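You operate a simulated robot arm through the tools that you are given. There is no shell and no other tool.

You are at the controls of a simulated robot arm. One attempt, no reset.

Task
Set the controls near the top of the steel workbench. At the end: the trim knob is turned to full left; the clear sample bottle from the top of the steel workbench is on the red drip tray; the tester power switch is switched on; the voltage knob is turned to 12 V; whatever was shut is shut again. Leave all else as you found it, and nothing knocked over. Set down upright: sample bottle.

It is judged by the outcome, as a careful person would: the job done as asked, and still so three seconds after it is handed in. It fails if anything else is knocked over, pushed out of place, dropped, spilled or broken.

Robot
A 6-joint arm with a two-finger parallel gripper, fixed in place. Base frame: the origin is at the foot of the arm, x ahead of it, y to its left, z up; the work surface is at about z = 0. Units: m, rad, N and s.
With the tool pointing down near the work surface it reaches from about 0.16 to 0.42 m from the base axis. Its first joint turns from -1.152 to 1.152 rad. Payload 1.57 kg.
The TCP is the grasp point between the finger pads, 0.03 m short of the fingertips. In the tool frame z runs along the fingers and y along their closing line. The gripper opens to 0.08 m. The fingers are 0.017 m wide and 0.012 m thick; the gripper's body (0.04 by 0.082 m) begins 0.08 m behind the TCP.
Orientation is told as [roll, pitch, yaw] about the base's x, y, z axes, in that order, counted from this pose: with the fingers straight down and closing along the base's y, the tool's x points along the base's -x, its y along +y and its z along -z.

Tools
- The arm moves only by the tool play_rows. Its argument "targets" is a list of rows, each a list of 3 entries, a list of its own where there are three numbers: the shift along the tool's x, y, z in units of 30 mm (1.0 is 30 mm), then the turn, a rotation vector about the tool's x, y, z in units of 6 degrees (1.0 is 6 degrees), then the finger opening in mm, from 0 to 80. In form: [[[tx, ty, tz], [ax, ay, az], grip], ...]. A call has 1 to 20 rows; each row shifts and turns the commanded pose from where the row before left it, along the tool's axes as they then stand. A call with a number of a shift or a turn outside -1 to 1 is refused whole. Rows are played at 5 a second. More than 0.05 m and 0.15 rad between two rows, or a gripper value outside its range, and nothing of the call is played. Where a pose cannot be reached the arm comes as near as it can. A force on the tool above 40 N (or 10 N above the force at the start of the call, whichever is more), or a blocked arm, ends the call early, and 0.2 s more pass. Each finger travels about 0.153 m/s and halts on what it meets, pressing with about 37 N; the grip force reading is that of the motor and also rises with nothing between the fingers. The clock runs only during rows and for 0.2 s after the last one: add rows that do not move to give the fingers time. It gives the time, the measured TCP pose, the force on the tool (base axes), the opening and the grip force at its end, in the units of the frame above (readings bear some noise), with the torque about the TCP (base axes, N m) and any sound that the robot's microphone picked up.
- Cameras (640 x 400 px; columns grow to the right, rows downward): "scene" is fixed at [0.0366, -0.3202, 0.4255]; the picture's right is [0.91, -0.41, 0.00], its down [-0.22, -0.49, -0.84] and it looks along [0.35, 0.77, -0.54] (base axes); focal length 218 px, centre (320, 200). "wrist" rides on the gripper at [0.072, -0.007, -0.122] in the tool frame; the picture's right is [0.09, 1.00, 0.00], its down [-0.84, 0.08, -0.54] and it looks along [-0.54, 0.05, 0.84] (tool axes); focal length 238 px, centre (320, 200). There is no depth. A picture from a camera that has moved, and an enlarged one, comes with that camera's place and axes in the base frame and with its lens.
- grab_frame(camera): a new picture of that camera. The clock stands still meanwhile.
- enlarge(camera, box): a new picture of the part [left, top, right, bottom] of that camera's present view, enlarged. The clock stands still meanwhile.
- job_done(): hands the job in; it is judged then, once.

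Nothing tells you positions but the pictures and the camera data. Unless the task says otherwise, let go and move clear before handing in.

The tools are called after ">>>" as a command line: name --argument value ..., lists and objects as JSON in quotes. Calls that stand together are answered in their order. play_rows: Moves the arm, as the interface text tells. Its arguments: {"type":"object","properties":{"targets":{"type":"array","items":{"type":"array"}}},"required":["targets"]} The other tools are called the same way: grab_frame (camera) takes a picture; enlarge (camera, box) takes an enlarged picture of a part of a camera's view; job_done () hands the job in.

At the start:

```text
time_s: 0.0
eef_pos: [0.2273, -0.0361, 0.2902]
ee_rot: [-0.003, -0.002, 0.002]
force: [0.8, 0.3, -0.2]
moment: [0.0, 0.01, -0.04]
opening: 0.0801
grasp_force: 0.0
```

scene: 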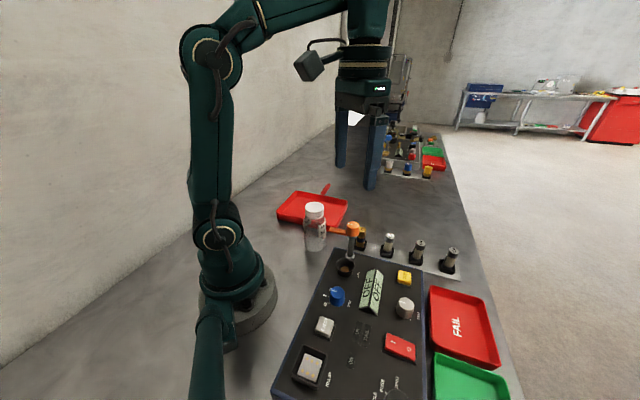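
wrist: 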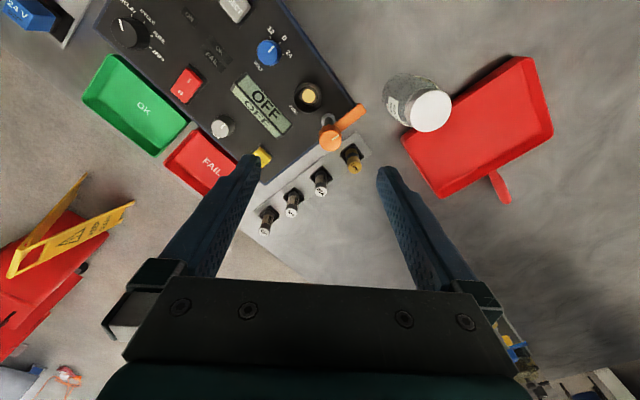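

I see a tester panel with several knobs, a red rocker switch, a bottle with a white cap near a red tray with a handle, and a red FAIL tray. I'll look closer before moving.

>>> enlarge --camera "scene" --box '[260, 170, 520, 400]'

>>> enlarge --camera "wrist" --box '[80, 0, 380, 190]'

>>> enlarge --camera "wrist" --box '[240, 20, 580, 230]'

>>> enlarge --camera "scene" --box '[260, 110, 480, 280]'

```text
1.74 times, centred on (390, 285) of scene
camera zoom: at [0.0366, -0.3202, 0.4255], right [0.91, -0.41, 0.0], down [-0.22, -0.49, -0.84], along [0.35, 0.77, -0.54], focal length 379 px, centre (198, 52)
```

zoom: 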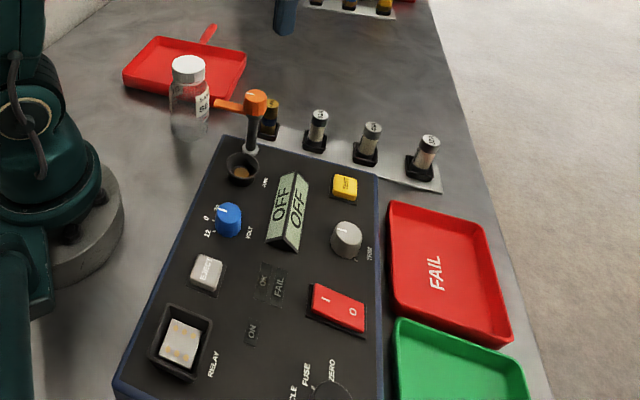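

```text
2.11 times, centred on (230, 95) of wrist
camera zoom: at [0.1546, -0.0419, 0.412], right [-0.09, 1.0, 0.0], down [0.84, 0.08, 0.54], along [0.54, 0.05, -0.84], focal length 502 px, centre (510, 421)
```

zoom: 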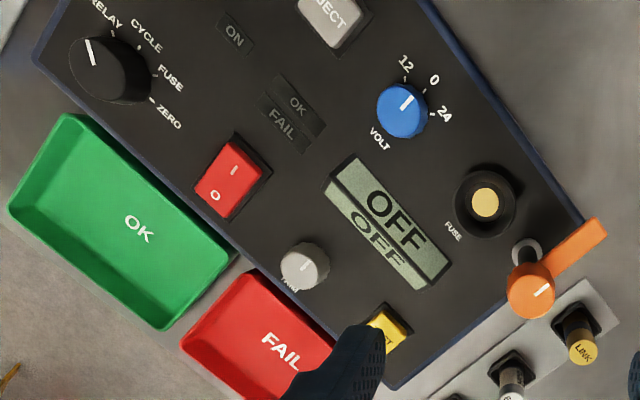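

```text
1.88 times, centred on (410, 125) of wrist
camera zoom: at [0.1546, -0.0419, 0.412], right [-0.09, 1.0, 0.0], down [0.84, 0.08, 0.54], along [0.54, 0.05, -0.84], focal length 449 px, centre (151, 341)
```

zoom: 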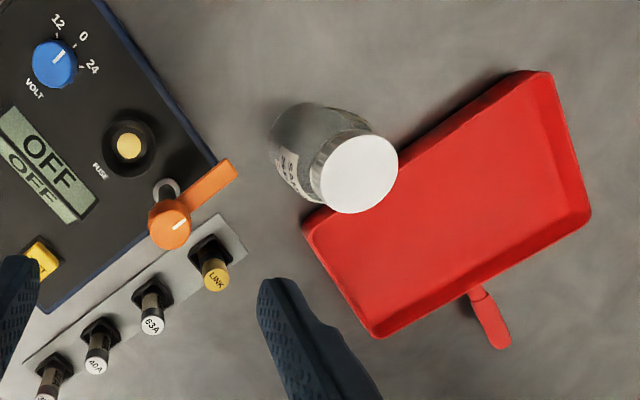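

```text
2.35 times, centred on (370, 195) of scene
camera zoom: at [0.0366, -0.3202, 0.4255], right [0.91, -0.41, 0.0], down [-0.22, -0.49, -0.84], along [0.35, 0.77, -0.54], focal length 513 px, centre (202, 212)
```

zoom: 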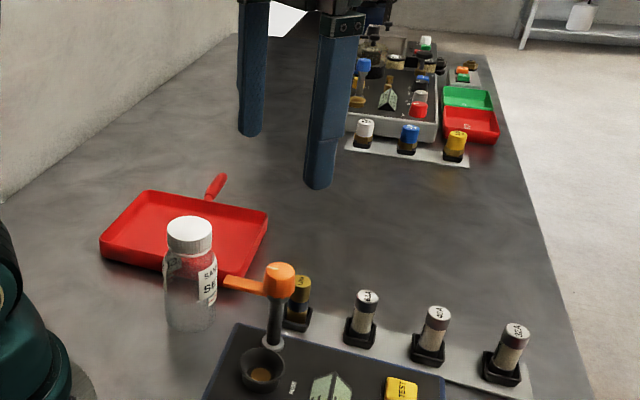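

The panel has a blue VOLT knob pointing at 0, a grey TRIM knob and a red I/O rocker. I want closer looks at each control and at the lever and tray before I plan.

>>> enlarge --camera "wrist" --box '[160, 50, 290, 150]'

>>> enlarge --camera "wrist" --box '[230, 10, 330, 90]'

>>> enlarge --camera "scene" --box '[370, 280, 450, 380]'

>>> enlarge --camera "scene" --box '[290, 250, 400, 340]'

>>> enlarge --camera "scene" --box '[360, 110, 460, 190]'

```text
4.00 times, centred on (225, 100) of wrist
camera zoom: at [0.1546, -0.0419, 0.412], right [-0.09, 1.0, 0.0], down [0.84, 0.08, 0.54], along [0.54, 0.05, -0.84], focal length 953 px, centre (700, 600)
```

zoom: 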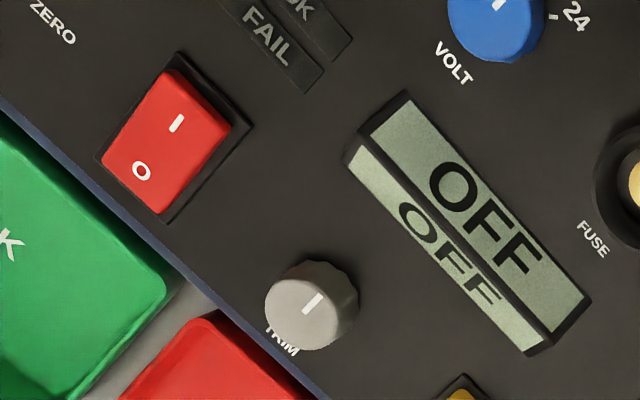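

```text
5.00 times, centred on (280, 50) of wrist
camera zoom: at [0.1546, -0.0419, 0.412], right [-0.09, 1.0, 0.0], down [0.84, 0.08, 0.54], along [0.54, 0.05, -0.84], focal length 1192 px, centre (520, 950)
```

zoom: 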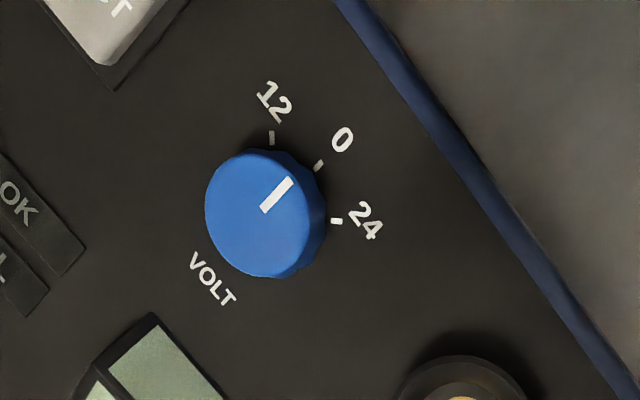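

```text
4.00 times, centred on (410, 330) of scene
camera zoom: at [0.0366, -0.3202, 0.4255], right [0.91, -0.41, 0.0], down [-0.22, -0.49, -0.84], along [0.35, 0.77, -0.54], focal length 872 px, centre (-40, -320)
```

zoom: 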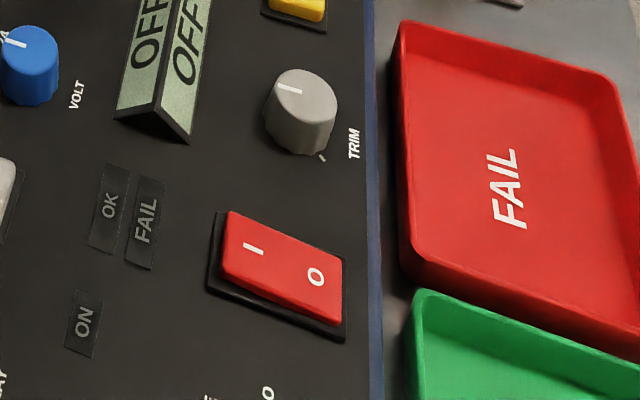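

```text
4.44 times, centred on (345, 295) of scene
camera zoom: at [0.0366, -0.3202, 0.4255], right [0.91, -0.41, 0.0], down [-0.22, -0.49, -0.84], along [0.35, 0.77, -0.54], focal length 968 px, centre (209, -222)
```

zoom: 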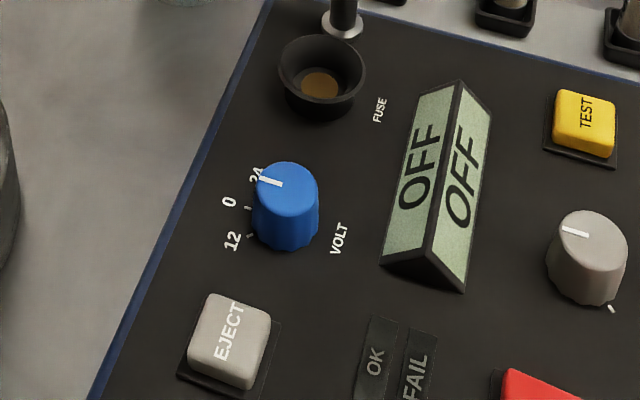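

```text
5.00 times, centred on (410, 150) of scene
camera zoom: at [0.0366, -0.3202, 0.4255], right [0.91, -0.41, 0.0], down [-0.22, -0.49, -0.84], along [0.35, 0.77, -0.54], focal length 1090 px, centre (-130, 450)
```

zoom: 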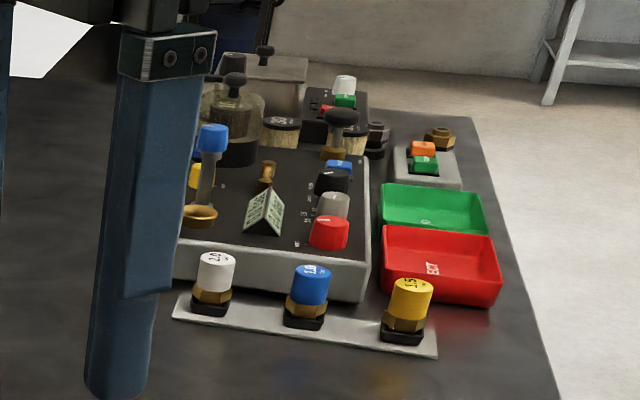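

The VOLT knob sits at about (0.167, -0.107), points at 0, and needs about 45° counter-clockwise to reach 12. TRIM is at about (0.266, -0.178), the rocker at about (0.216, -0.222), the bottle at about (0.207, 0.097) and the drip tray's centre at about (0.256, 0.231). I'll move above the VOLT knob at safe height, narrow the fingers, and look again.

>>> play_rows --targets '[[[0.677, -0.793, 0], [0, 0, 0], 70], [[0.677, -0.793, 0], [0, 0, 0], 55], [[0.677, -0.793, 0], [0, 0, 0], 45], [[0, 0, 1], [0, 0, 0], 45], [[0, 0, 1], [0, 0, 0], 45], [[0, 0, 1], [0, 0, 0], 45], [[0, 0, 1], [0, 0, 0], 45], [[0, 0, 0], [0, 0, 0], 45]]'

>>> grab_frame --camera "wrist"

>>> grab_frame --camera "scene"

```text
time_s: 1.8
eef_pos: [0.167, -0.1065, 0.1706]
ee_rot: [-0.001, -0.002, 0.003]
force: [0.3, -0.7, 0.3]
moment: [0.01, -0.02, -0.03]
opening: 0.0452
grasp_force: 0.0
```

```text
taken
camera wrist: at [0.0947, -0.1125, 0.2926], right [-0.09, 1.0, 0.0], down [0.84, 0.08, 0.54], along [0.54, 0.05, -0.84], focal length 238 px, centre (320, 200)
```

wrist: 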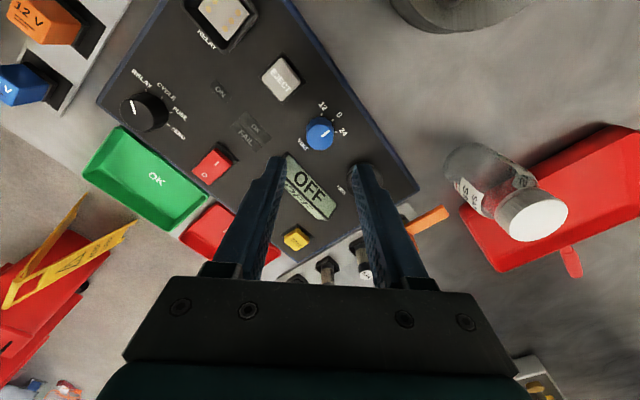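

```text
taken
```

scene: 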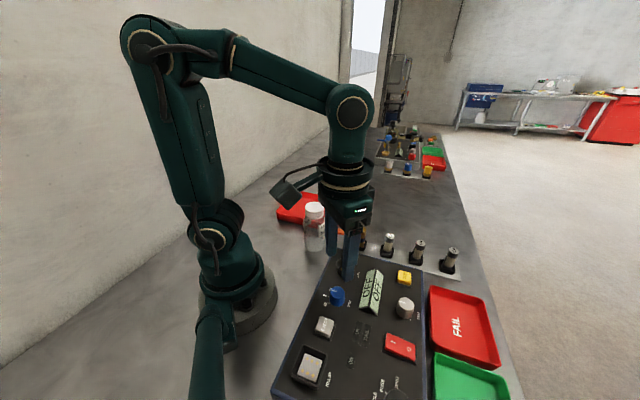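

The gripper is above the VOLT knob and nothing has been disturbed. I'll use this view to refine the knob's position.

>>> enlarge --camera "wrist" --box '[260, 80, 380, 170]'

>>> enlarge --camera "scene" --box '[290, 230, 410, 330]'

>>> enlarge --camera "wrist" --box '[100, 80, 280, 240]'

```text
4.44 times, centred on (320, 125) of wrist
camera zoom: at [0.0947, -0.1125, 0.2926], right [-0.09, 1.0, 0.0], down [0.84, 0.08, 0.54], along [0.54, 0.05, -0.84], focal length 1059 px, centre (320, 533)
```

zoom: 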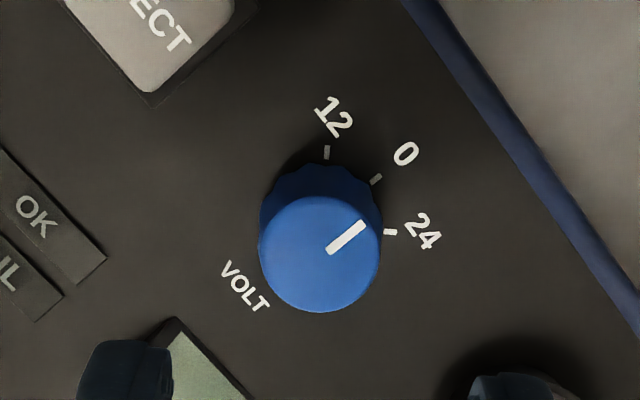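

```text
4.00 times, centred on (350, 280) of scene
camera zoom: at [0.0366, -0.3202, 0.4255], right [0.91, -0.41, 0.0], down [-0.22, -0.49, -0.84], along [0.35, 0.77, -0.54], focal length 872 px, centre (200, -120)
```

zoom: 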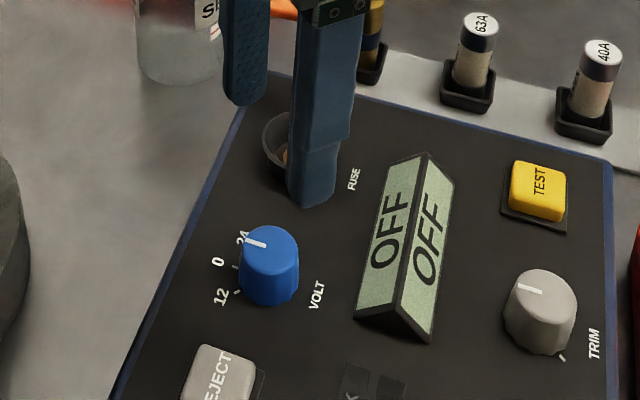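

```text
2.50 times, centred on (190, 160) of wrist
camera zoom: at [0.0947, -0.1125, 0.2926], right [-0.09, 1.0, 0.0], down [0.84, 0.08, 0.54], along [0.54, 0.05, -0.84], focal length 596 px, centre (645, 300)
```

zoom: 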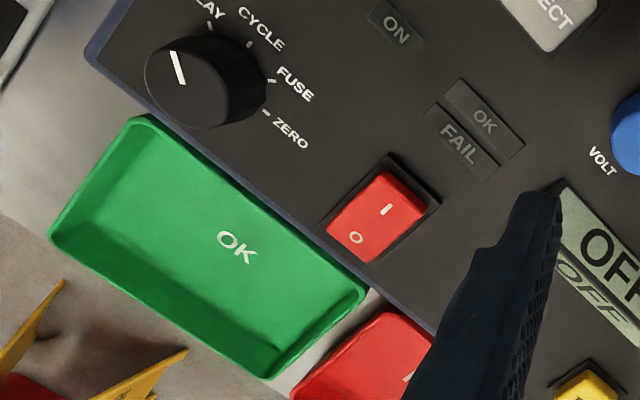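

The panel surface is at z ≈ 0.036 and the knob top at ≈ 0.06, with its axis near (0.169, -0.106). I'll descend until the fingertips are just above the knob and check alignment.

>>> play_rows --targets '[[[-0.06, 0, 1], [0, 0, 0], 45], [[0, 0, 1], [0, 0, 0], 45], [[0, 0, 0.2], [0, 0, 0], 45], [[0, 0, 0], [0, 0, 0], 45]]'

>>> grab_frame --camera "wrist"

>>> enlarge --camera "scene" --box '[290, 220, 410, 320]'

```text
time_s: 2.8
eef_pos: [0.1681, -0.1071, 0.1042]
ee_rot: [-0.002, -0.001, 0.002]
force: [-0.2, 0.1, 0.5]
moment: [0.02, 0.04, 0.0]
opening: 0.0451
grasp_force: 0.1
```

```text
taken
camera wrist: at [0.096, -0.1128, 0.2257], right [-0.09, 1.0, 0.0], down [0.84, 0.08, 0.54], along [0.54, 0.05, -0.84], focal length 238 px, centre (320, 200)
```

wrist: 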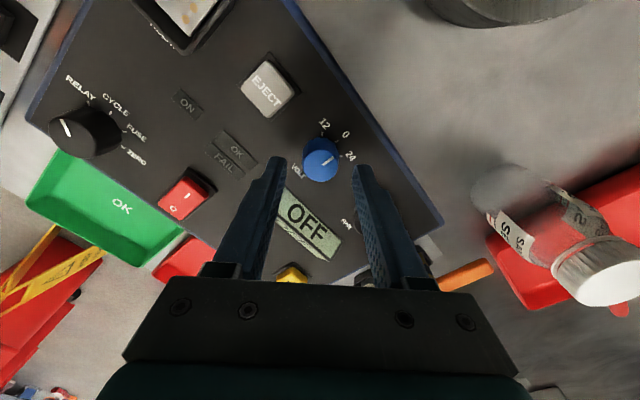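

```text
4.00 times, centred on (350, 270) of scene
camera zoom: at [0.0366, -0.3202, 0.4255], right [0.91, -0.41, 0.0], down [-0.22, -0.49, -0.84], along [0.35, 0.77, -0.54], focal length 872 px, centre (200, -80)
```

zoom: 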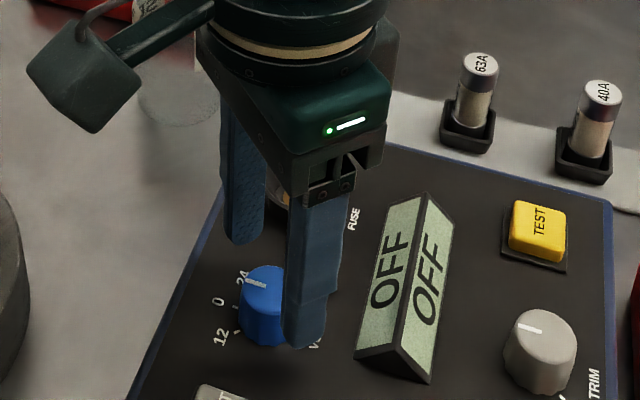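

The knob lies between the fingertips with clear space around it. I'll descend the last 33 mm slowly, then close on the knob.

>>> play_rows --targets '[[[0, 0.03, 0.4], [0, 0, 0], 45], [[0, 0, 0.4], [0, 0, 0], 45], [[0, 0, 0.3], [0, 0, 0], 45], [[0, 0, 0], [0, 0, 0], 45]]'

>>> grab_frame --camera "wrist"

>>> enlarge --camera "scene" --box '[290, 220, 410, 320]'

```text
time_s: 3.6
eef_pos: [0.1671, -0.1053, 0.0753]
ee_rot: [0.0, -0.002, 0.003]
force: [-1.5, 0.4, 6.0]
moment: [0.17, 0.1, 0.01]
opening: 0.0452
grasp_force: 0.5
stopped in row 3: the force on the tool passed its limit at 90 N (the readings are from after the stop); the commanded pose is now the measured one
```

```text
taken
camera wrist: at [0.0951, -0.112, 0.1972], right [-0.09, 1.0, 0.0], down [0.84, 0.08, 0.54], along [0.54, 0.05, -0.84], focal length 238 px, centre (320, 200)
```

wrist: 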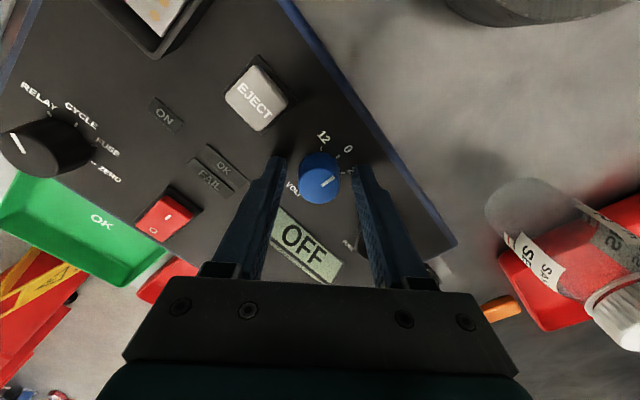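

```text
4.00 times, centred on (350, 270) of scene
camera zoom: at [0.0366, -0.3202, 0.4255], right [0.91, -0.41, 0.0], down [-0.22, -0.49, -0.84], along [0.35, 0.77, -0.54], focal length 872 px, centre (200, -80)
```

zoom: 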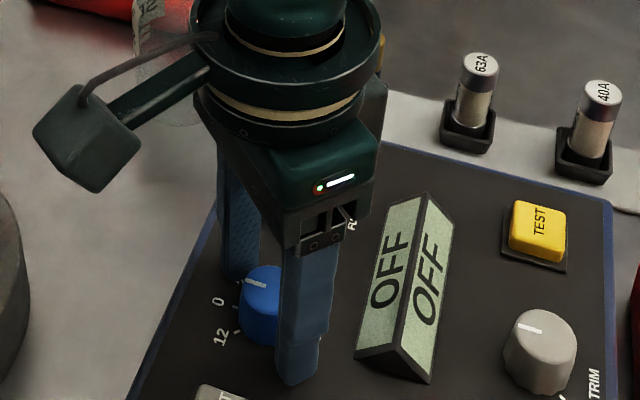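

The fingertips touched the panel, so its surface is at z ≈ 0.045, a little higher than I estimated. I'll rise 4 mm and close on the knob.

>>> play_rows --targets '[[[0, 0, -0.14], [0, 0, 0], 45], [[0, 0, 0], [0, 0, 0], 36], [[0, 0, 0], [0, 0, 0], 25], [[0, 0, 0], [0, 0, 0], 20], [[0, 0, 0], [0, 0, 0], 20]]'

>>> grab_frame --camera "wrist"

>>> enlarge --camera "scene" --box '[290, 220, 410, 320]'

```text
time_s: 4.8
eef_pos: [0.1673, -0.1057, 0.08]
ee_rot: [-0.002, -0.002, 0.003]
force: [-1.6, -13.0, -2.2]
moment: [-0.37, 0.24, -0.02]
opening: 0.0268
grasp_force: 37.5
```

```text
taken
camera wrist: at [0.0949, -0.1123, 0.2019], right [-0.09, 1.0, 0.0], down [0.84, 0.08, 0.54], along [0.54, 0.05, -0.84], focal length 238 px, centre (320, 200)
```

wrist: 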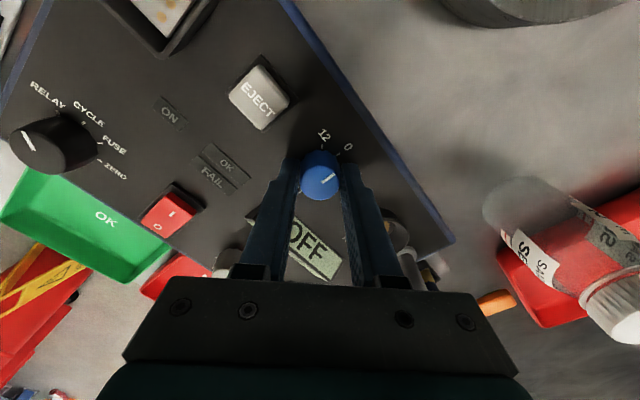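

```text
4.00 times, centred on (350, 270) of scene
camera zoom: at [0.0366, -0.3202, 0.4255], right [0.91, -0.41, 0.0], down [-0.22, -0.49, -0.84], along [0.35, 0.77, -0.54], focal length 872 px, centre (200, -80)
```

zoom: 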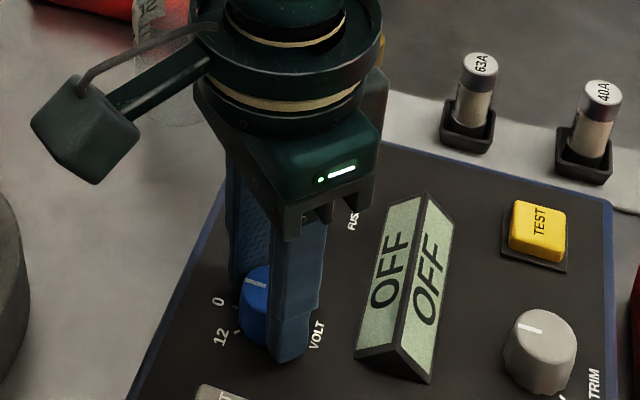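

I have the knob at 26.8 mm opening with a small side load. I'll ease over by about 1 mm and turn counter-clockwise in steps, watching torque and sound.

>>> play_rows --targets '[[[0.03, -0.03, 0], [0, 0, 0], 20], [[0, 0, 0], [0, 0, -1], 20], [[0, 0, 0], [0, 0, -1], 20], [[0, 0, 0], [0, 0, -1], 20]]'

>>> enlarge --camera "wrist" --box '[250, 90, 400, 200]'

```text
time_s: 5.8
eef_pos: [0.166, -0.1053, 0.0794]
ee_rot: [-0.004, -0.002, 0.316]
force: [7.4, 20.1, 27.7]
moment: [0.78, -0.41, 0.0]
opening: 0.0271
grasp_force: 37.3
```

```text
3.64 times, centred on (325, 145) of wrist
camera zoom: at [0.0999, -0.1351, 0.2012], right [-0.4, 0.92, 0.0], down [0.77, 0.33, 0.54], along [0.5, 0.21, -0.84], focal length 867 px, centre (302, 400)
```

zoom: 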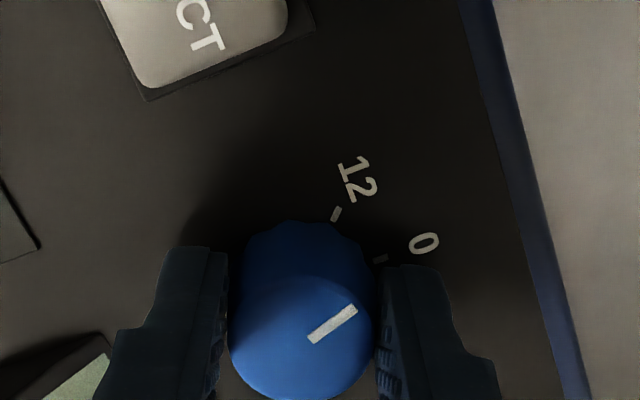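

The knob is following the gripper, about 18° so far. I'll relieve the side load slightly and continue the remaining ~27°.

>>> play_rows --targets '[[[-0.01, 0.015, -0.03], [0, 0, 0], 20], [[0, 0, 0], [0, 0, -1], 20], [[0, 0, 0], [0, 0, -1], 20]]'

>>> enlarge --camera "wrist" --box '[250, 90, 400, 200]'

```text
time_s: 6.6
eef_pos: [0.1664, -0.1068, 0.0796]
ee_rot: [-0.005, 0.0, 0.528]
force: [10.7, -14.7, -22.0]
moment: [-0.51, -0.14, -0.03]
opening: 0.0269
grasp_force: 37.4
```

```text
3.64 times, centred on (325, 145) of wrist
camera zoom: at [0.1076, -0.1483, 0.2018], right [-0.58, 0.81, -0.01], down [0.68, 0.49, 0.54], along [0.44, 0.31, -0.84], focal length 867 px, centre (302, 400)
```

zoom: 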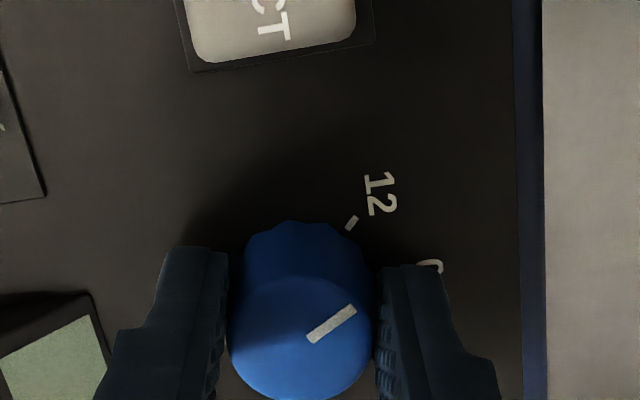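

30° done and the pointer is approaching the 12 mark. I'll turn the last 15°.

>>> play_rows --targets '[[[0, -0.01, 0.014], [0, 0, 0], 20], [[0, 0, 0], [0, 0, -1], 20], [[0, 0, 0], [0, 0, -1], 20], [[0, 0, 0], [0, 0, -0.5], 20], [[0, 0, 0], [0, 0, 0], 20]]'

>>> enlarge --camera "wrist" --box '[250, 90, 400, 200]'

>>> enlarge --camera "scene" --box '[290, 220, 410, 320]'

```text
time_s: 7.8
eef_pos: [0.167, -0.1072, 0.0806]
ee_rot: [-0.007, 0.003, 0.792]
force: [1.5, -31.9, 5.6]
moment: [-0.58, -0.4, -0.24]
opening: 0.0267
grasp_force: 37.6
```

```text
3.64 times, centred on (325, 145) of wrist
camera zoom: at [0.1208, -0.1621, 0.202], right [-0.77, 0.63, -0.01], down [0.53, 0.65, 0.54], along [0.35, 0.41, -0.84], focal length 867 px, centre (302, 400)
```

zoom: 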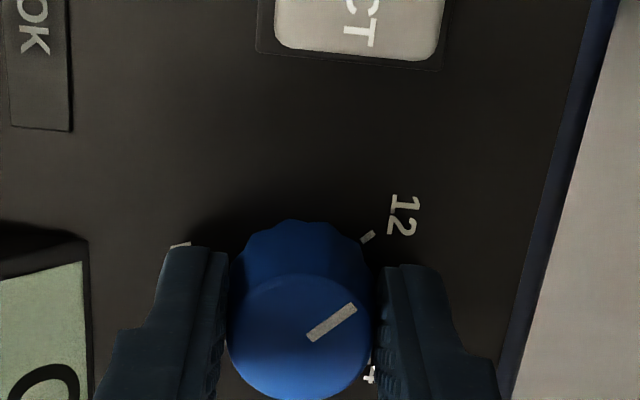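

```text
4.00 times, centred on (350, 270) of scene
camera zoom: at [0.0366, -0.3202, 0.4255], right [0.91, -0.41, 0.0], down [-0.22, -0.49, -0.84], along [0.35, 0.77, -0.54], focal length 872 px, centre (200, -80)
```

zoom: 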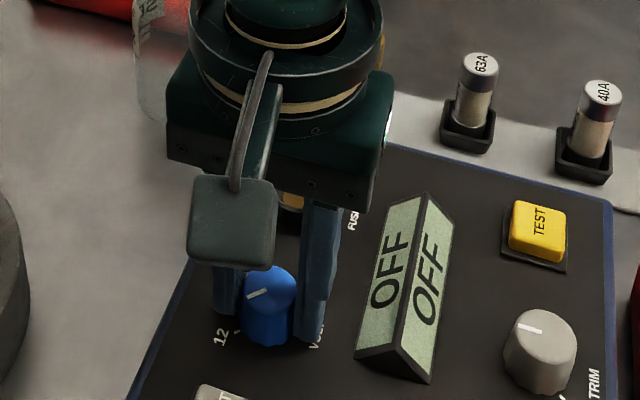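

The knob has turned about 45° and there is some torsion, so it's likely at its detent or stop. I'll release carefully, rise, and look.

>>> play_rows --targets '[[[0.012, -0.012, 0], [0, 0, 0], 20], [[0, 0, 0], [0, 0, 0], 42], [[0, 0, 0], [0, 0, 0], 42], [[0, 0, -0.5], [0, 0, 0], 42], [[0, 0, -1], [0, 0, 0], 42], [[0, 0, -1], [0, 0, 0], 42], [[0, 0, 0], [0, 0, 0], 42]]'

>>> grab_frame --camera "wrist"

>>> enlarge --camera "scene" --box '[290, 220, 410, 320]'

```text
time_s: 9.4
eef_pos: [0.1645, -0.1074, 0.154]
ee_rot: [-0.002, 0.001, 0.787]
force: [0.0, 0.4, 0.6]
moment: [-0.01, -0.01, 0.01]
opening: 0.0416
grasp_force: 0.2
```

```text
taken
camera wrist: at [0.1195, -0.1622, 0.2758], right [-0.77, 0.64, 0.0], down [0.54, 0.65, 0.54], along [0.35, 0.42, -0.84], focal length 238 px, centre (320, 200)
```

wrist: 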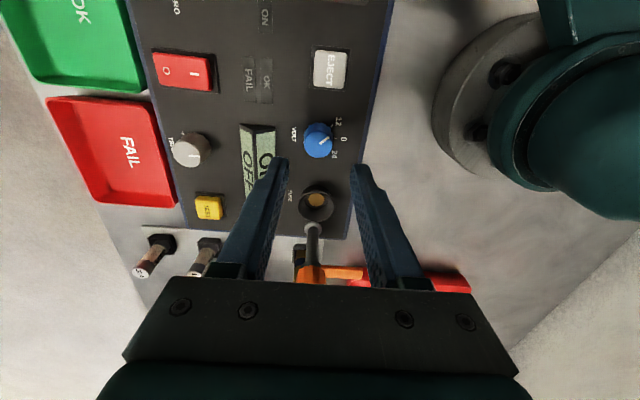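

```text
4.00 times, centred on (350, 270) of scene
camera zoom: at [0.0366, -0.3202, 0.4255], right [0.91, -0.41, 0.0], down [-0.22, -0.49, -0.84], along [0.35, 0.77, -0.54], focal length 872 px, centre (200, -80)
```

zoom: 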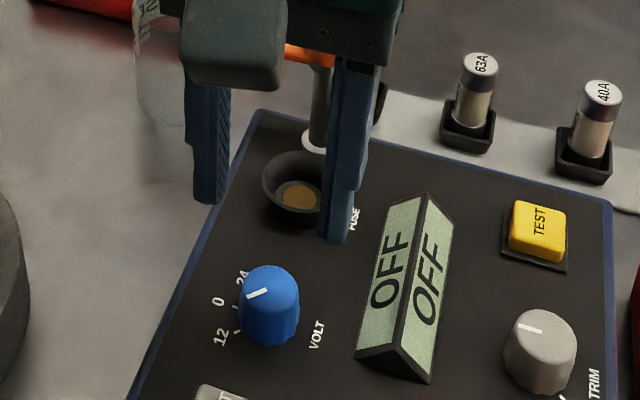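

>>> enlarge --camera "wrist" --box '[270, 90, 370, 180]'

>>> enlarge --camera "wrist" --box '[130, 30, 280, 230]'

```text
4.44 times, centred on (320, 135) of wrist
camera zoom: at [0.1195, -0.1622, 0.2758], right [-0.77, 0.64, 0.0], down [0.54, 0.65, 0.54], along [0.35, 0.42, -0.84], focal length 1059 px, centre (320, 489)
```

zoom: 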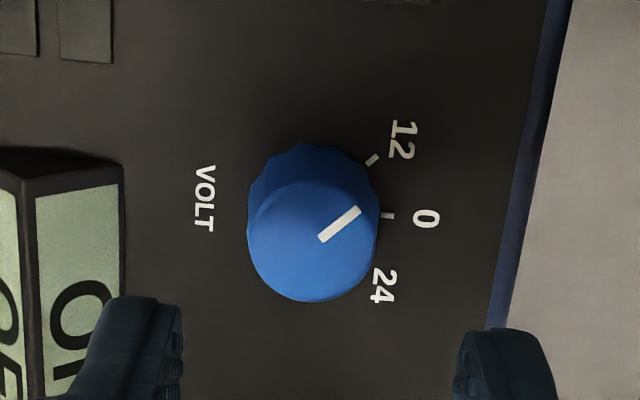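

```text
2.00 times, centred on (205, 130) of wrist
camera zoom: at [0.1195, -0.1622, 0.2758], right [-0.77, 0.64, 0.0], down [0.54, 0.65, 0.54], along [0.35, 0.42, -0.84], focal length 477 px, centre (550, 340)
```

zoom: 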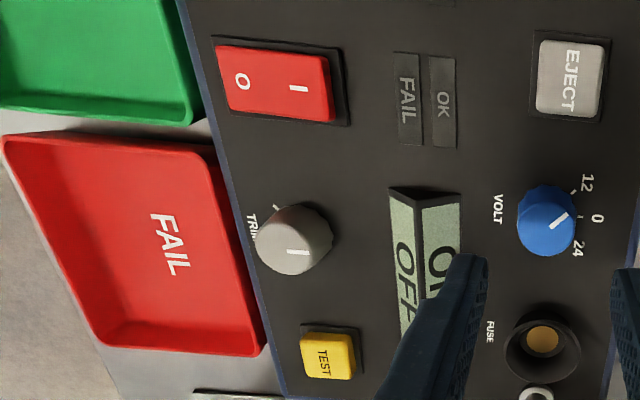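

The VOLT pointer now lies on the 12 mark. Next is the TRIM knob: its pointer is at 12 o'clock and the end-stop tick is at about 7:30. I'll move above it and pre-rotate clockwise, so one counter-clockwise stroke can cover about 135°.

>>> play_rows --targets '[[[0, 0, -0.7], [0, 0, 0], 45], [[-0.184, -0.987, 0], [0, 0, 0], 45], [[-0.184, -0.987, 0], [0, 0, 0], 45], [[-0.184, -0.987, 0], [0, 0, 0], 45], [[-0.184, -0.987, 0], [0, 0, 0], 45], [[0, 0, 0], [0, 0, 0], 45]]'

>>> play_rows --targets '[[[0, 0, 0], [0, 0, 1], 45], [[0, 0, 0], [0, 0, 1], 45], [[0, 0, 0], [0, 0, 1], 45], [[0, 0, 0], [0, 0, 1], 45], [[0, 0, 0], [0, 0, 1], 45], [[0, 0, 0], [0, 0, 1], 45], [[0, 0, 0], [0, 0, 1], 45], [[0, 0, 0], [0, 0, 1], 45], [[0, 0, 0], [0, 0, 1], 45], [[0, 0, 0], [0, 0, 1], 45], [[0, 0, 0], [0, 0, 1], 45], [[0, 0, 0], [0, 0, 1], 45], [[0, 0, 0], [0, 0, 1], 45], [[0, 0, 0], [0, 0, 1], 45], [[0, 0, 0], [0, 0, 1], 45], [[0, 0, 0], [0, 0, 1], 45], [[0, 0, 0], [0, 0, 1], 45], [[0, 0, 0], [0, 0, 1], 45], [[0, 0, 0], [0, 0, 1], 45], [[0, 0, 0], [0, 0, 1], 45]]'

>>> grab_frame --camera "wrist"

>>> grab_frame --camera "scene"

```text
time_s: 10.8
eef_pos: [0.2653, -0.1748, 0.1753]
ee_rot: [-0.001, -0.001, 0.788]
force: [-0.5, -0.7, 0.3]
moment: [0.04, -0.03, -0.02]
opening: 0.0449
grasp_force: 0.0
```

```text
time_s: 15.0
eef_pos: [0.264, -0.1727, 0.1755]
ee_rot: [0.001, -0.003, -1.308]
force: [1.1, 0.1, 0.5]
moment: [0.0, 0.0, 0.02]
opening: 0.0449
grasp_force: 0.1
```

```text
taken
camera wrist: at [0.2402, -0.1064, 0.298], right [0.94, 0.35, 0.0], down [0.29, -0.79, 0.54], along [0.19, -0.51, -0.84], focal length 238 px, centre (320, 200)
```

wrist: 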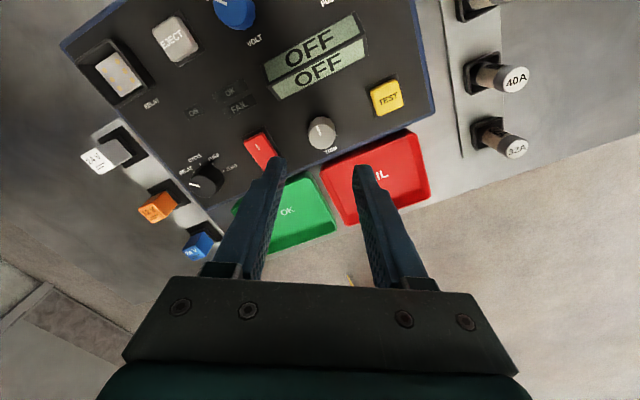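

```text
taken
```

scene: 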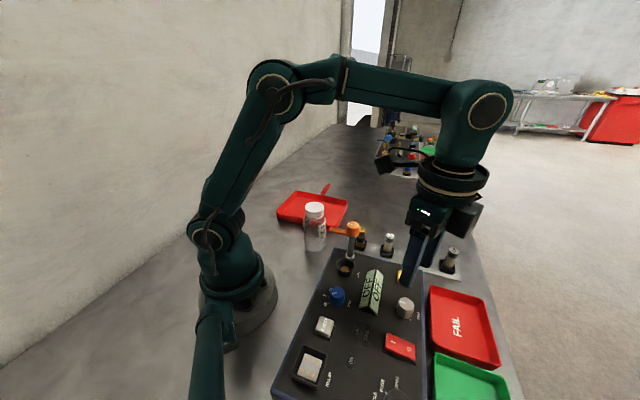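

>>> enlarge --camera "wrist" --box '[270, 90, 370, 170]'

>>> enlarge --camera "wrist" --box '[210, 100, 310, 190]'

```text
5.00 times, centred on (320, 130) of wrist
camera zoom: at [0.2402, -0.1064, 0.298], right [0.94, 0.35, 0.0], down [0.29, -0.79, 0.54], along [0.19, -0.51, -0.84], focal length 1192 px, centre (320, 550)
```

zoom: 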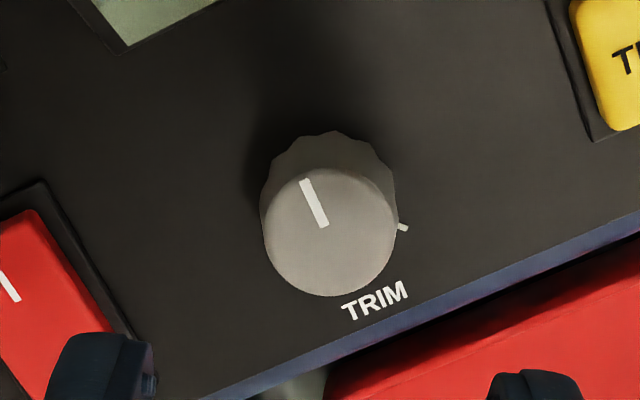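

```text
4.44 times, centred on (260, 145) of wrist
camera zoom: at [0.2402, -0.1064, 0.298], right [0.94, 0.35, 0.0], down [0.29, -0.79, 0.54], along [0.19, -0.51, -0.84], focal length 1059 px, centre (587, 444)
```

zoom: 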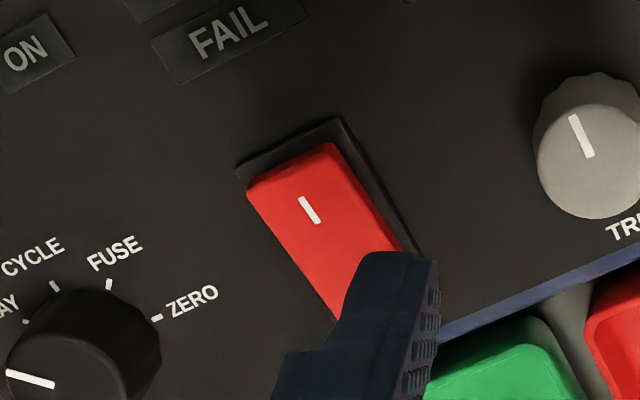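

The TRIM knob has end ticks at 7:30 and 4:30, and its pointer sits at 12 o'clock. I'll correct the lateral offset and descend to just above it.

>>> play_rows --targets '[[[-0.116, 0.072, 0.7], [0, 0, 0], 45], [[0, 0, 0.8], [0, 0, 0], 45], [[0, 0, 0.8], [0, 0, 0], 45], [[0, 0, 0], [0, 0, 0], 45]]'

>>> grab_frame --camera "wrist"

>>> enlarge --camera "scene" --box '[360, 240, 480, 340]'

```text
time_s: 16.0
eef_pos: [0.2693, -0.1781, 0.1065]
ee_rot: [0.001, -0.001, -1.306]
force: [1.0, -0.5, 0.2]
moment: [0.04, 0.02, 0.03]
opening: 0.0447
grasp_force: 0.1
```

```text
taken
camera wrist: at [0.2437, -0.11, 0.229], right [0.94, 0.35, 0.0], down [0.29, -0.79, 0.54], along [0.19, -0.51, -0.84], focal length 238 px, centre (320, 200)
```

wrist: 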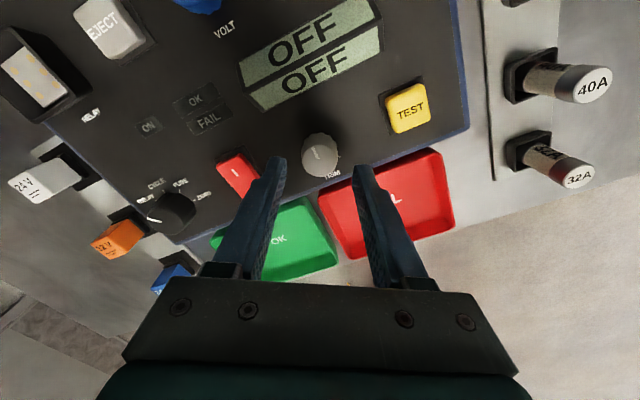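

```text
4.00 times, centred on (420, 290) of scene
camera zoom: at [0.0366, -0.3202, 0.4255], right [0.91, -0.41, 0.0], down [-0.22, -0.49, -0.84], along [0.35, 0.77, -0.54], focal length 872 px, centre (-80, -160)
```

zoom: 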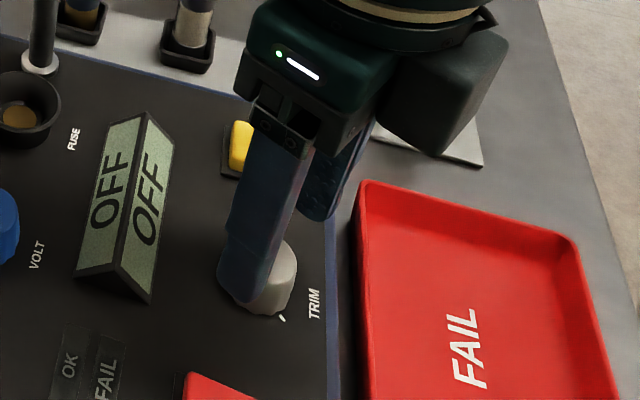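

The knob is centred between the fingertips. I'll descend to a fingertip height of about 0.05 and close.

>>> play_rows --targets '[[[0.067, 0.01, 0.3], [0, 0, 0], 45], [[0, 0, 0.3], [0, 0, 0], 45], [[0, 0, 0.25], [0, 0, 0], 45], [[0, 0, 0], [0, 0, 0], 45], [[0, 0, 0], [0, 0, 0], 36], [[0, 0, 0], [0, 0, 0], 28], [[0, 0, 0], [0, 0, 0], 20], [[0, 0, 0], [0, 0, 0], 20]]'

>>> grab_frame --camera "wrist"

>>> enlarge --camera "scene" --box '[360, 240, 480, 340]'

```text
time_s: 17.8
eef_pos: [0.2686, -0.1757, 0.0806]
ee_rot: [-0.003, 0.0, -1.308]
force: [-14.2, -2.7, 2.7]
moment: [-0.08, 0.37, 0.01]
opening: 0.0268
grasp_force: 37.3
```

```text
taken
camera wrist: at [0.2434, -0.1083, 0.2032], right [0.94, 0.35, 0.0], down [0.29, -0.79, 0.54], along [0.19, -0.51, -0.84], focal length 238 px, centre (320, 200)
```

wrist: 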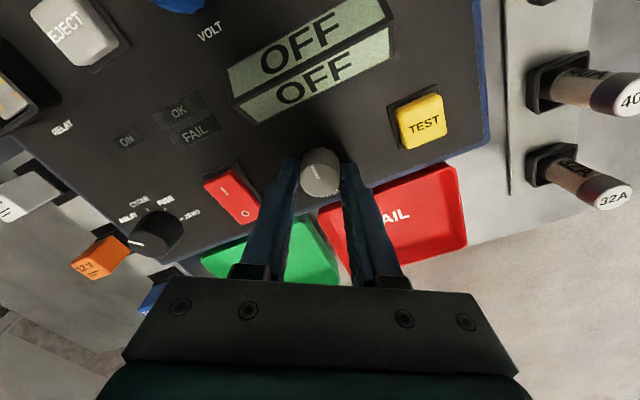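

```text
4.00 times, centred on (420, 290) of scene
camera zoom: at [0.0366, -0.3202, 0.4255], right [0.91, -0.41, 0.0], down [-0.22, -0.49, -0.84], along [0.35, 0.77, -0.54], focal length 872 px, centre (-80, -160)
```

zoom: 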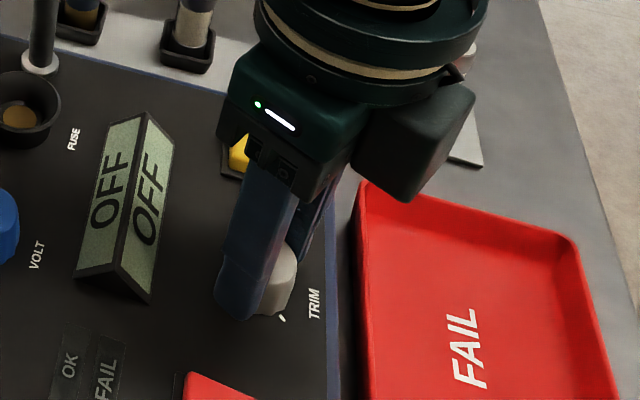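

TRIM is gripped at 26.8 mm. I'll turn counter-clockwise in steps.

>>> play_rows --targets '[[[0, -0.012, 0], [0, 0, 0], 20], [[0, 0, 0], [0, 0, -1], 20], [[0, 0, 0], [0, 0, -1], 20], [[0, 0, 0], [0, 0, -1], 20], [[0, 0, 0], [0, 0, -1], 20]]'

>>> enlarge --camera "wrist" --box '[250, 90, 400, 200]'

```text
time_s: 19.0
eef_pos: [0.2681, -0.1754, 0.0825]
ee_rot: [0.0, -0.004, -0.886]
force: [-10.2, -16.9, -20.1]
moment: [-0.44, 0.21, 0.02]
opening: 0.0265
grasp_force: 37.3
```

```text
3.64 times, centred on (325, 145) of wrist
camera zoom: at [0.2174, -0.1239, 0.2036], right [0.71, 0.7, 0.0], down [0.59, -0.6, 0.54], along [0.38, -0.39, -0.84], focal length 867 px, centre (302, 400)
```

zoom: 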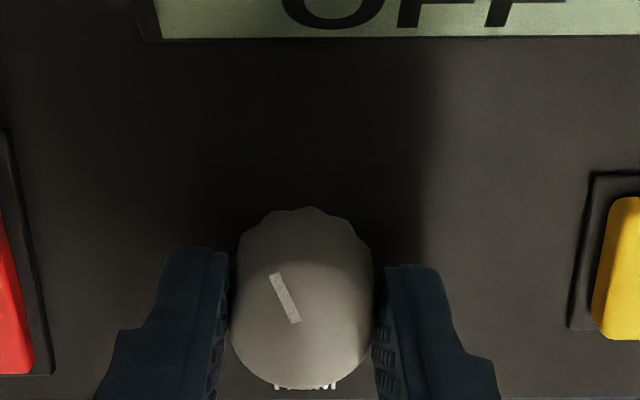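

>>> play_rows --targets '[[[-0.005, -0.012, 0.012], [0, 0, 0], 20], [[0, 0, 0], [0, 0, -1], 20], [[0, 0, 0], [0, 0, -1], 20], [[0, 0, 0], [0, 0, -1], 20], [[0, 0, 0], [0, 0, -1], 20]]'

>>> enlarge --camera "wrist" --box '[250, 90, 400, 200]'

```text
time_s: 20.2
eef_pos: [0.2688, -0.176, 0.0821]
ee_rot: [-0.001, -0.001, -0.467]
force: [-15.2, -6.4, 7.2]
moment: [-0.53, -0.28, -0.06]
opening: 0.0267
grasp_force: 37.7
```

```text
3.64 times, centred on (325, 145) of wrist
camera zoom: at [0.2007, -0.1491, 0.2038], right [0.37, 0.93, 0.0], down [0.78, -0.31, 0.54], along [0.51, -0.2, -0.84], focal length 867 px, centre (302, 400)
```

zoom: 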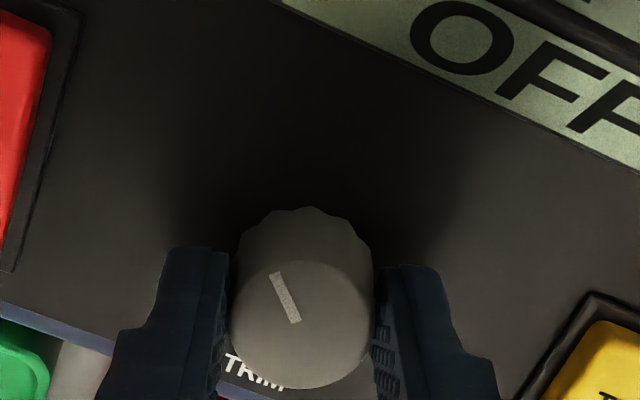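

>>> play_rows --targets '[[[0.008, -0.008, 0], [0, 0, 0], 20], [[0, 0, 0], [0, 0, -1], 20], [[0, 0, 0], [0, 0, -1], 20], [[0, 0, 0], [0, 0, -1], 20], [[0, 0, 0], [0, 0, -1], 20]]'

>>> enlarge --camera "wrist" --box '[250, 90, 400, 200]'

```text
time_s: 21.4
eef_pos: [0.268, -0.1762, 0.0806]
ee_rot: [-0.001, -0.004, -0.049]
force: [-11.5, -0.6, 28.2]
moment: [0.01, -0.02, 0.02]
opening: 0.0267
grasp_force: 37.4
```

```text
3.64 times, centred on (325, 145) of wrist
camera zoom: at [0.1958, -0.1788, 0.2032], right [-0.04, 1.0, 0.0], down [0.84, 0.04, 0.54], along [0.54, 0.02, -0.84], focal length 867 px, centre (302, 400)
```

zoom: 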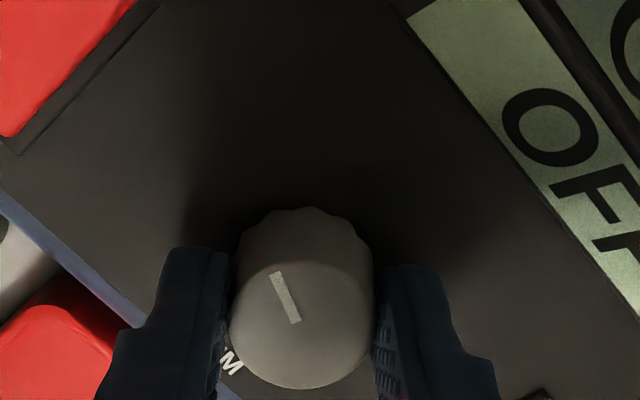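

72° turned, and the knob is still following. I'll continue with small load corrections.

>>> play_rows --targets '[[[0.006, 0, -0.012], [0, 0, 0], 20], [[0, 0, 0], [0, 0, -1], 20], [[0, 0, 0], [0, 0, -1], 20], [[0, 0, 0], [0, 0, -1], 20], [[0, 0, 0], [0, 0, -1], 20]]'

>>> enlarge --camera "wrist" --box '[250, 90, 400, 200]'

```text
time_s: 22.6
eef_pos: [0.2683, -0.1749, 0.0819]
ee_rot: [-0.001, -0.003, 0.37]
force: [5.8, -3.3, -7.3]
moment: [-0.06, -0.59, 0.0]
opening: 0.0267
grasp_force: 37.4
```

```text
3.64 times, centred on (325, 145) of wrist
camera zoom: at [0.2032, -0.208, 0.2032], right [-0.45, 0.89, 0.0], down [0.75, 0.38, 0.54], along [0.49, 0.24, -0.84], focal length 867 px, centre (302, 400)
```

zoom: 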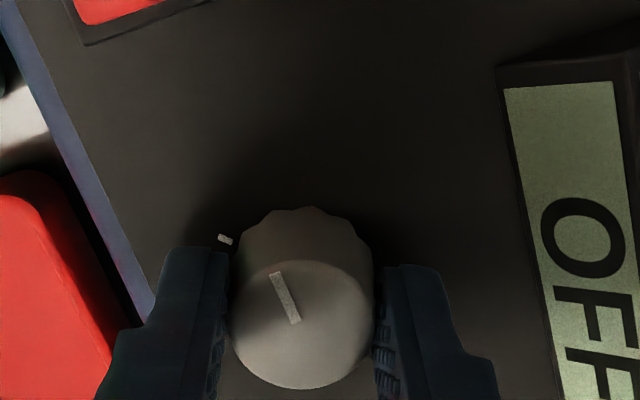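

96° turned, and the full-left tick is visible ahead of the pointer. I'll continue.

>>> play_rows --targets '[[[0, 0, 0], [0, 0, -1], 20], [[0, 0, 0], [0, 0, -1], 20], [[0, 0, 0], [0, 0, -1], 20], [[0, 0, 0], [0, 0, -1], 20], [[0, 0, 0], [0, 0, -1], 20]]'

>>> enlarge --camera "wrist" --box '[250, 90, 400, 200]'

```text
time_s: 23.8
eef_pos: [0.2675, -0.1755, 0.0817]
ee_rot: [-0.004, 0.001, 0.894]
force: [8.0, -6.4, -13.7]
moment: [0.38, -0.59, 0.03]
opening: 0.0265
grasp_force: 38.1
```

```text
3.64 times, centred on (325, 145) of wrist
camera zoom: at [0.2281, -0.2357, 0.2035], right [-0.83, 0.55, 0.0], down [0.46, 0.7, 0.54], along [0.3, 0.45, -0.84], focal length 867 px, centre (302, 400)
```

zoom: 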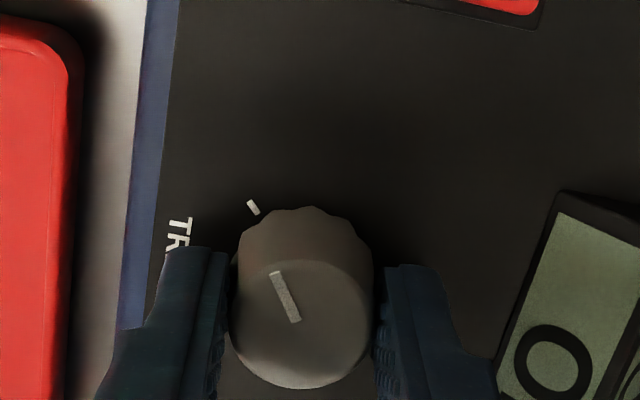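

126° turned with no stop yet. I'll continue in small steps to the tick while watching the torque.

>>> play_rows --targets '[[[0, 0, 0.006], [0, 0, -0.8], 20], [[0, 0, 0], [0, 0, -0.7], 20], [[0, 0, 0], [0, 0, 0], 20]]'

>>> enlarge --camera "wrist" --box '[250, 90, 400, 200]'

```text
time_s: 24.6
eef_pos: [0.2673, -0.1765, 0.0815]
ee_rot: [-0.002, 0.001, 1.051]
force: [4.6, -7.1, 1.5]
moment: [0.28, -0.47, 0.0]
opening: 0.0269
grasp_force: 37.5
```

```text
3.64 times, centred on (325, 145) of wrist
camera zoom: at [0.2379, -0.2411, 0.2036], right [-0.91, 0.42, 0.0], down [0.35, 0.77, 0.54], along [0.23, 0.49, -0.84], focal length 867 px, centre (302, 400)
```

zoom: 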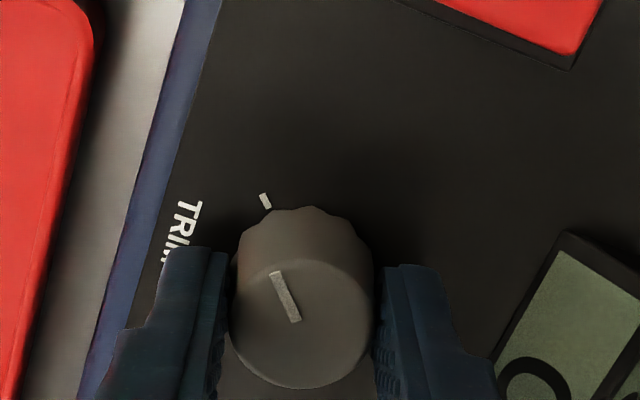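

The pointer is in line with the full-left tick. I'll nudge a bit further to feel whether it is at the stop.

>>> play_rows --targets '[[[0, 0, 0], [0, 0, -0.3], 20], [[0, 0, 0], [0, 0, -0.2], 20], [[0, 0, 0], [0, 0, 0], 20]]'

>>> enlarge --camera "wrist" --box '[250, 90, 400, 200]'

```text
time_s: 25.4
eef_pos: [0.2673, -0.1763, 0.0809]
ee_rot: [-0.002, 0.001, 1.101]
force: [2.1, -1.6, 15.0]
moment: [-0.29, 0.08, -0.34]
opening: 0.0269
grasp_force: 37.5
```

```text
3.64 times, centred on (325, 145) of wrist
camera zoom: at [0.2412, -0.2426, 0.2035], right [-0.93, 0.37, 0.0], down [0.31, 0.78, 0.54], along [0.2, 0.5, -0.84], focal length 867 px, centre (302, 400)
```

zoom: 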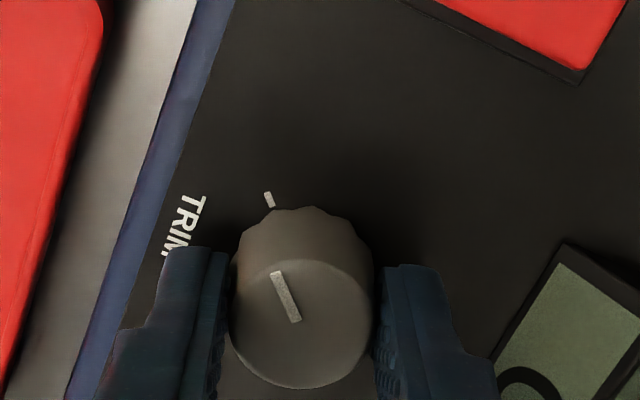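

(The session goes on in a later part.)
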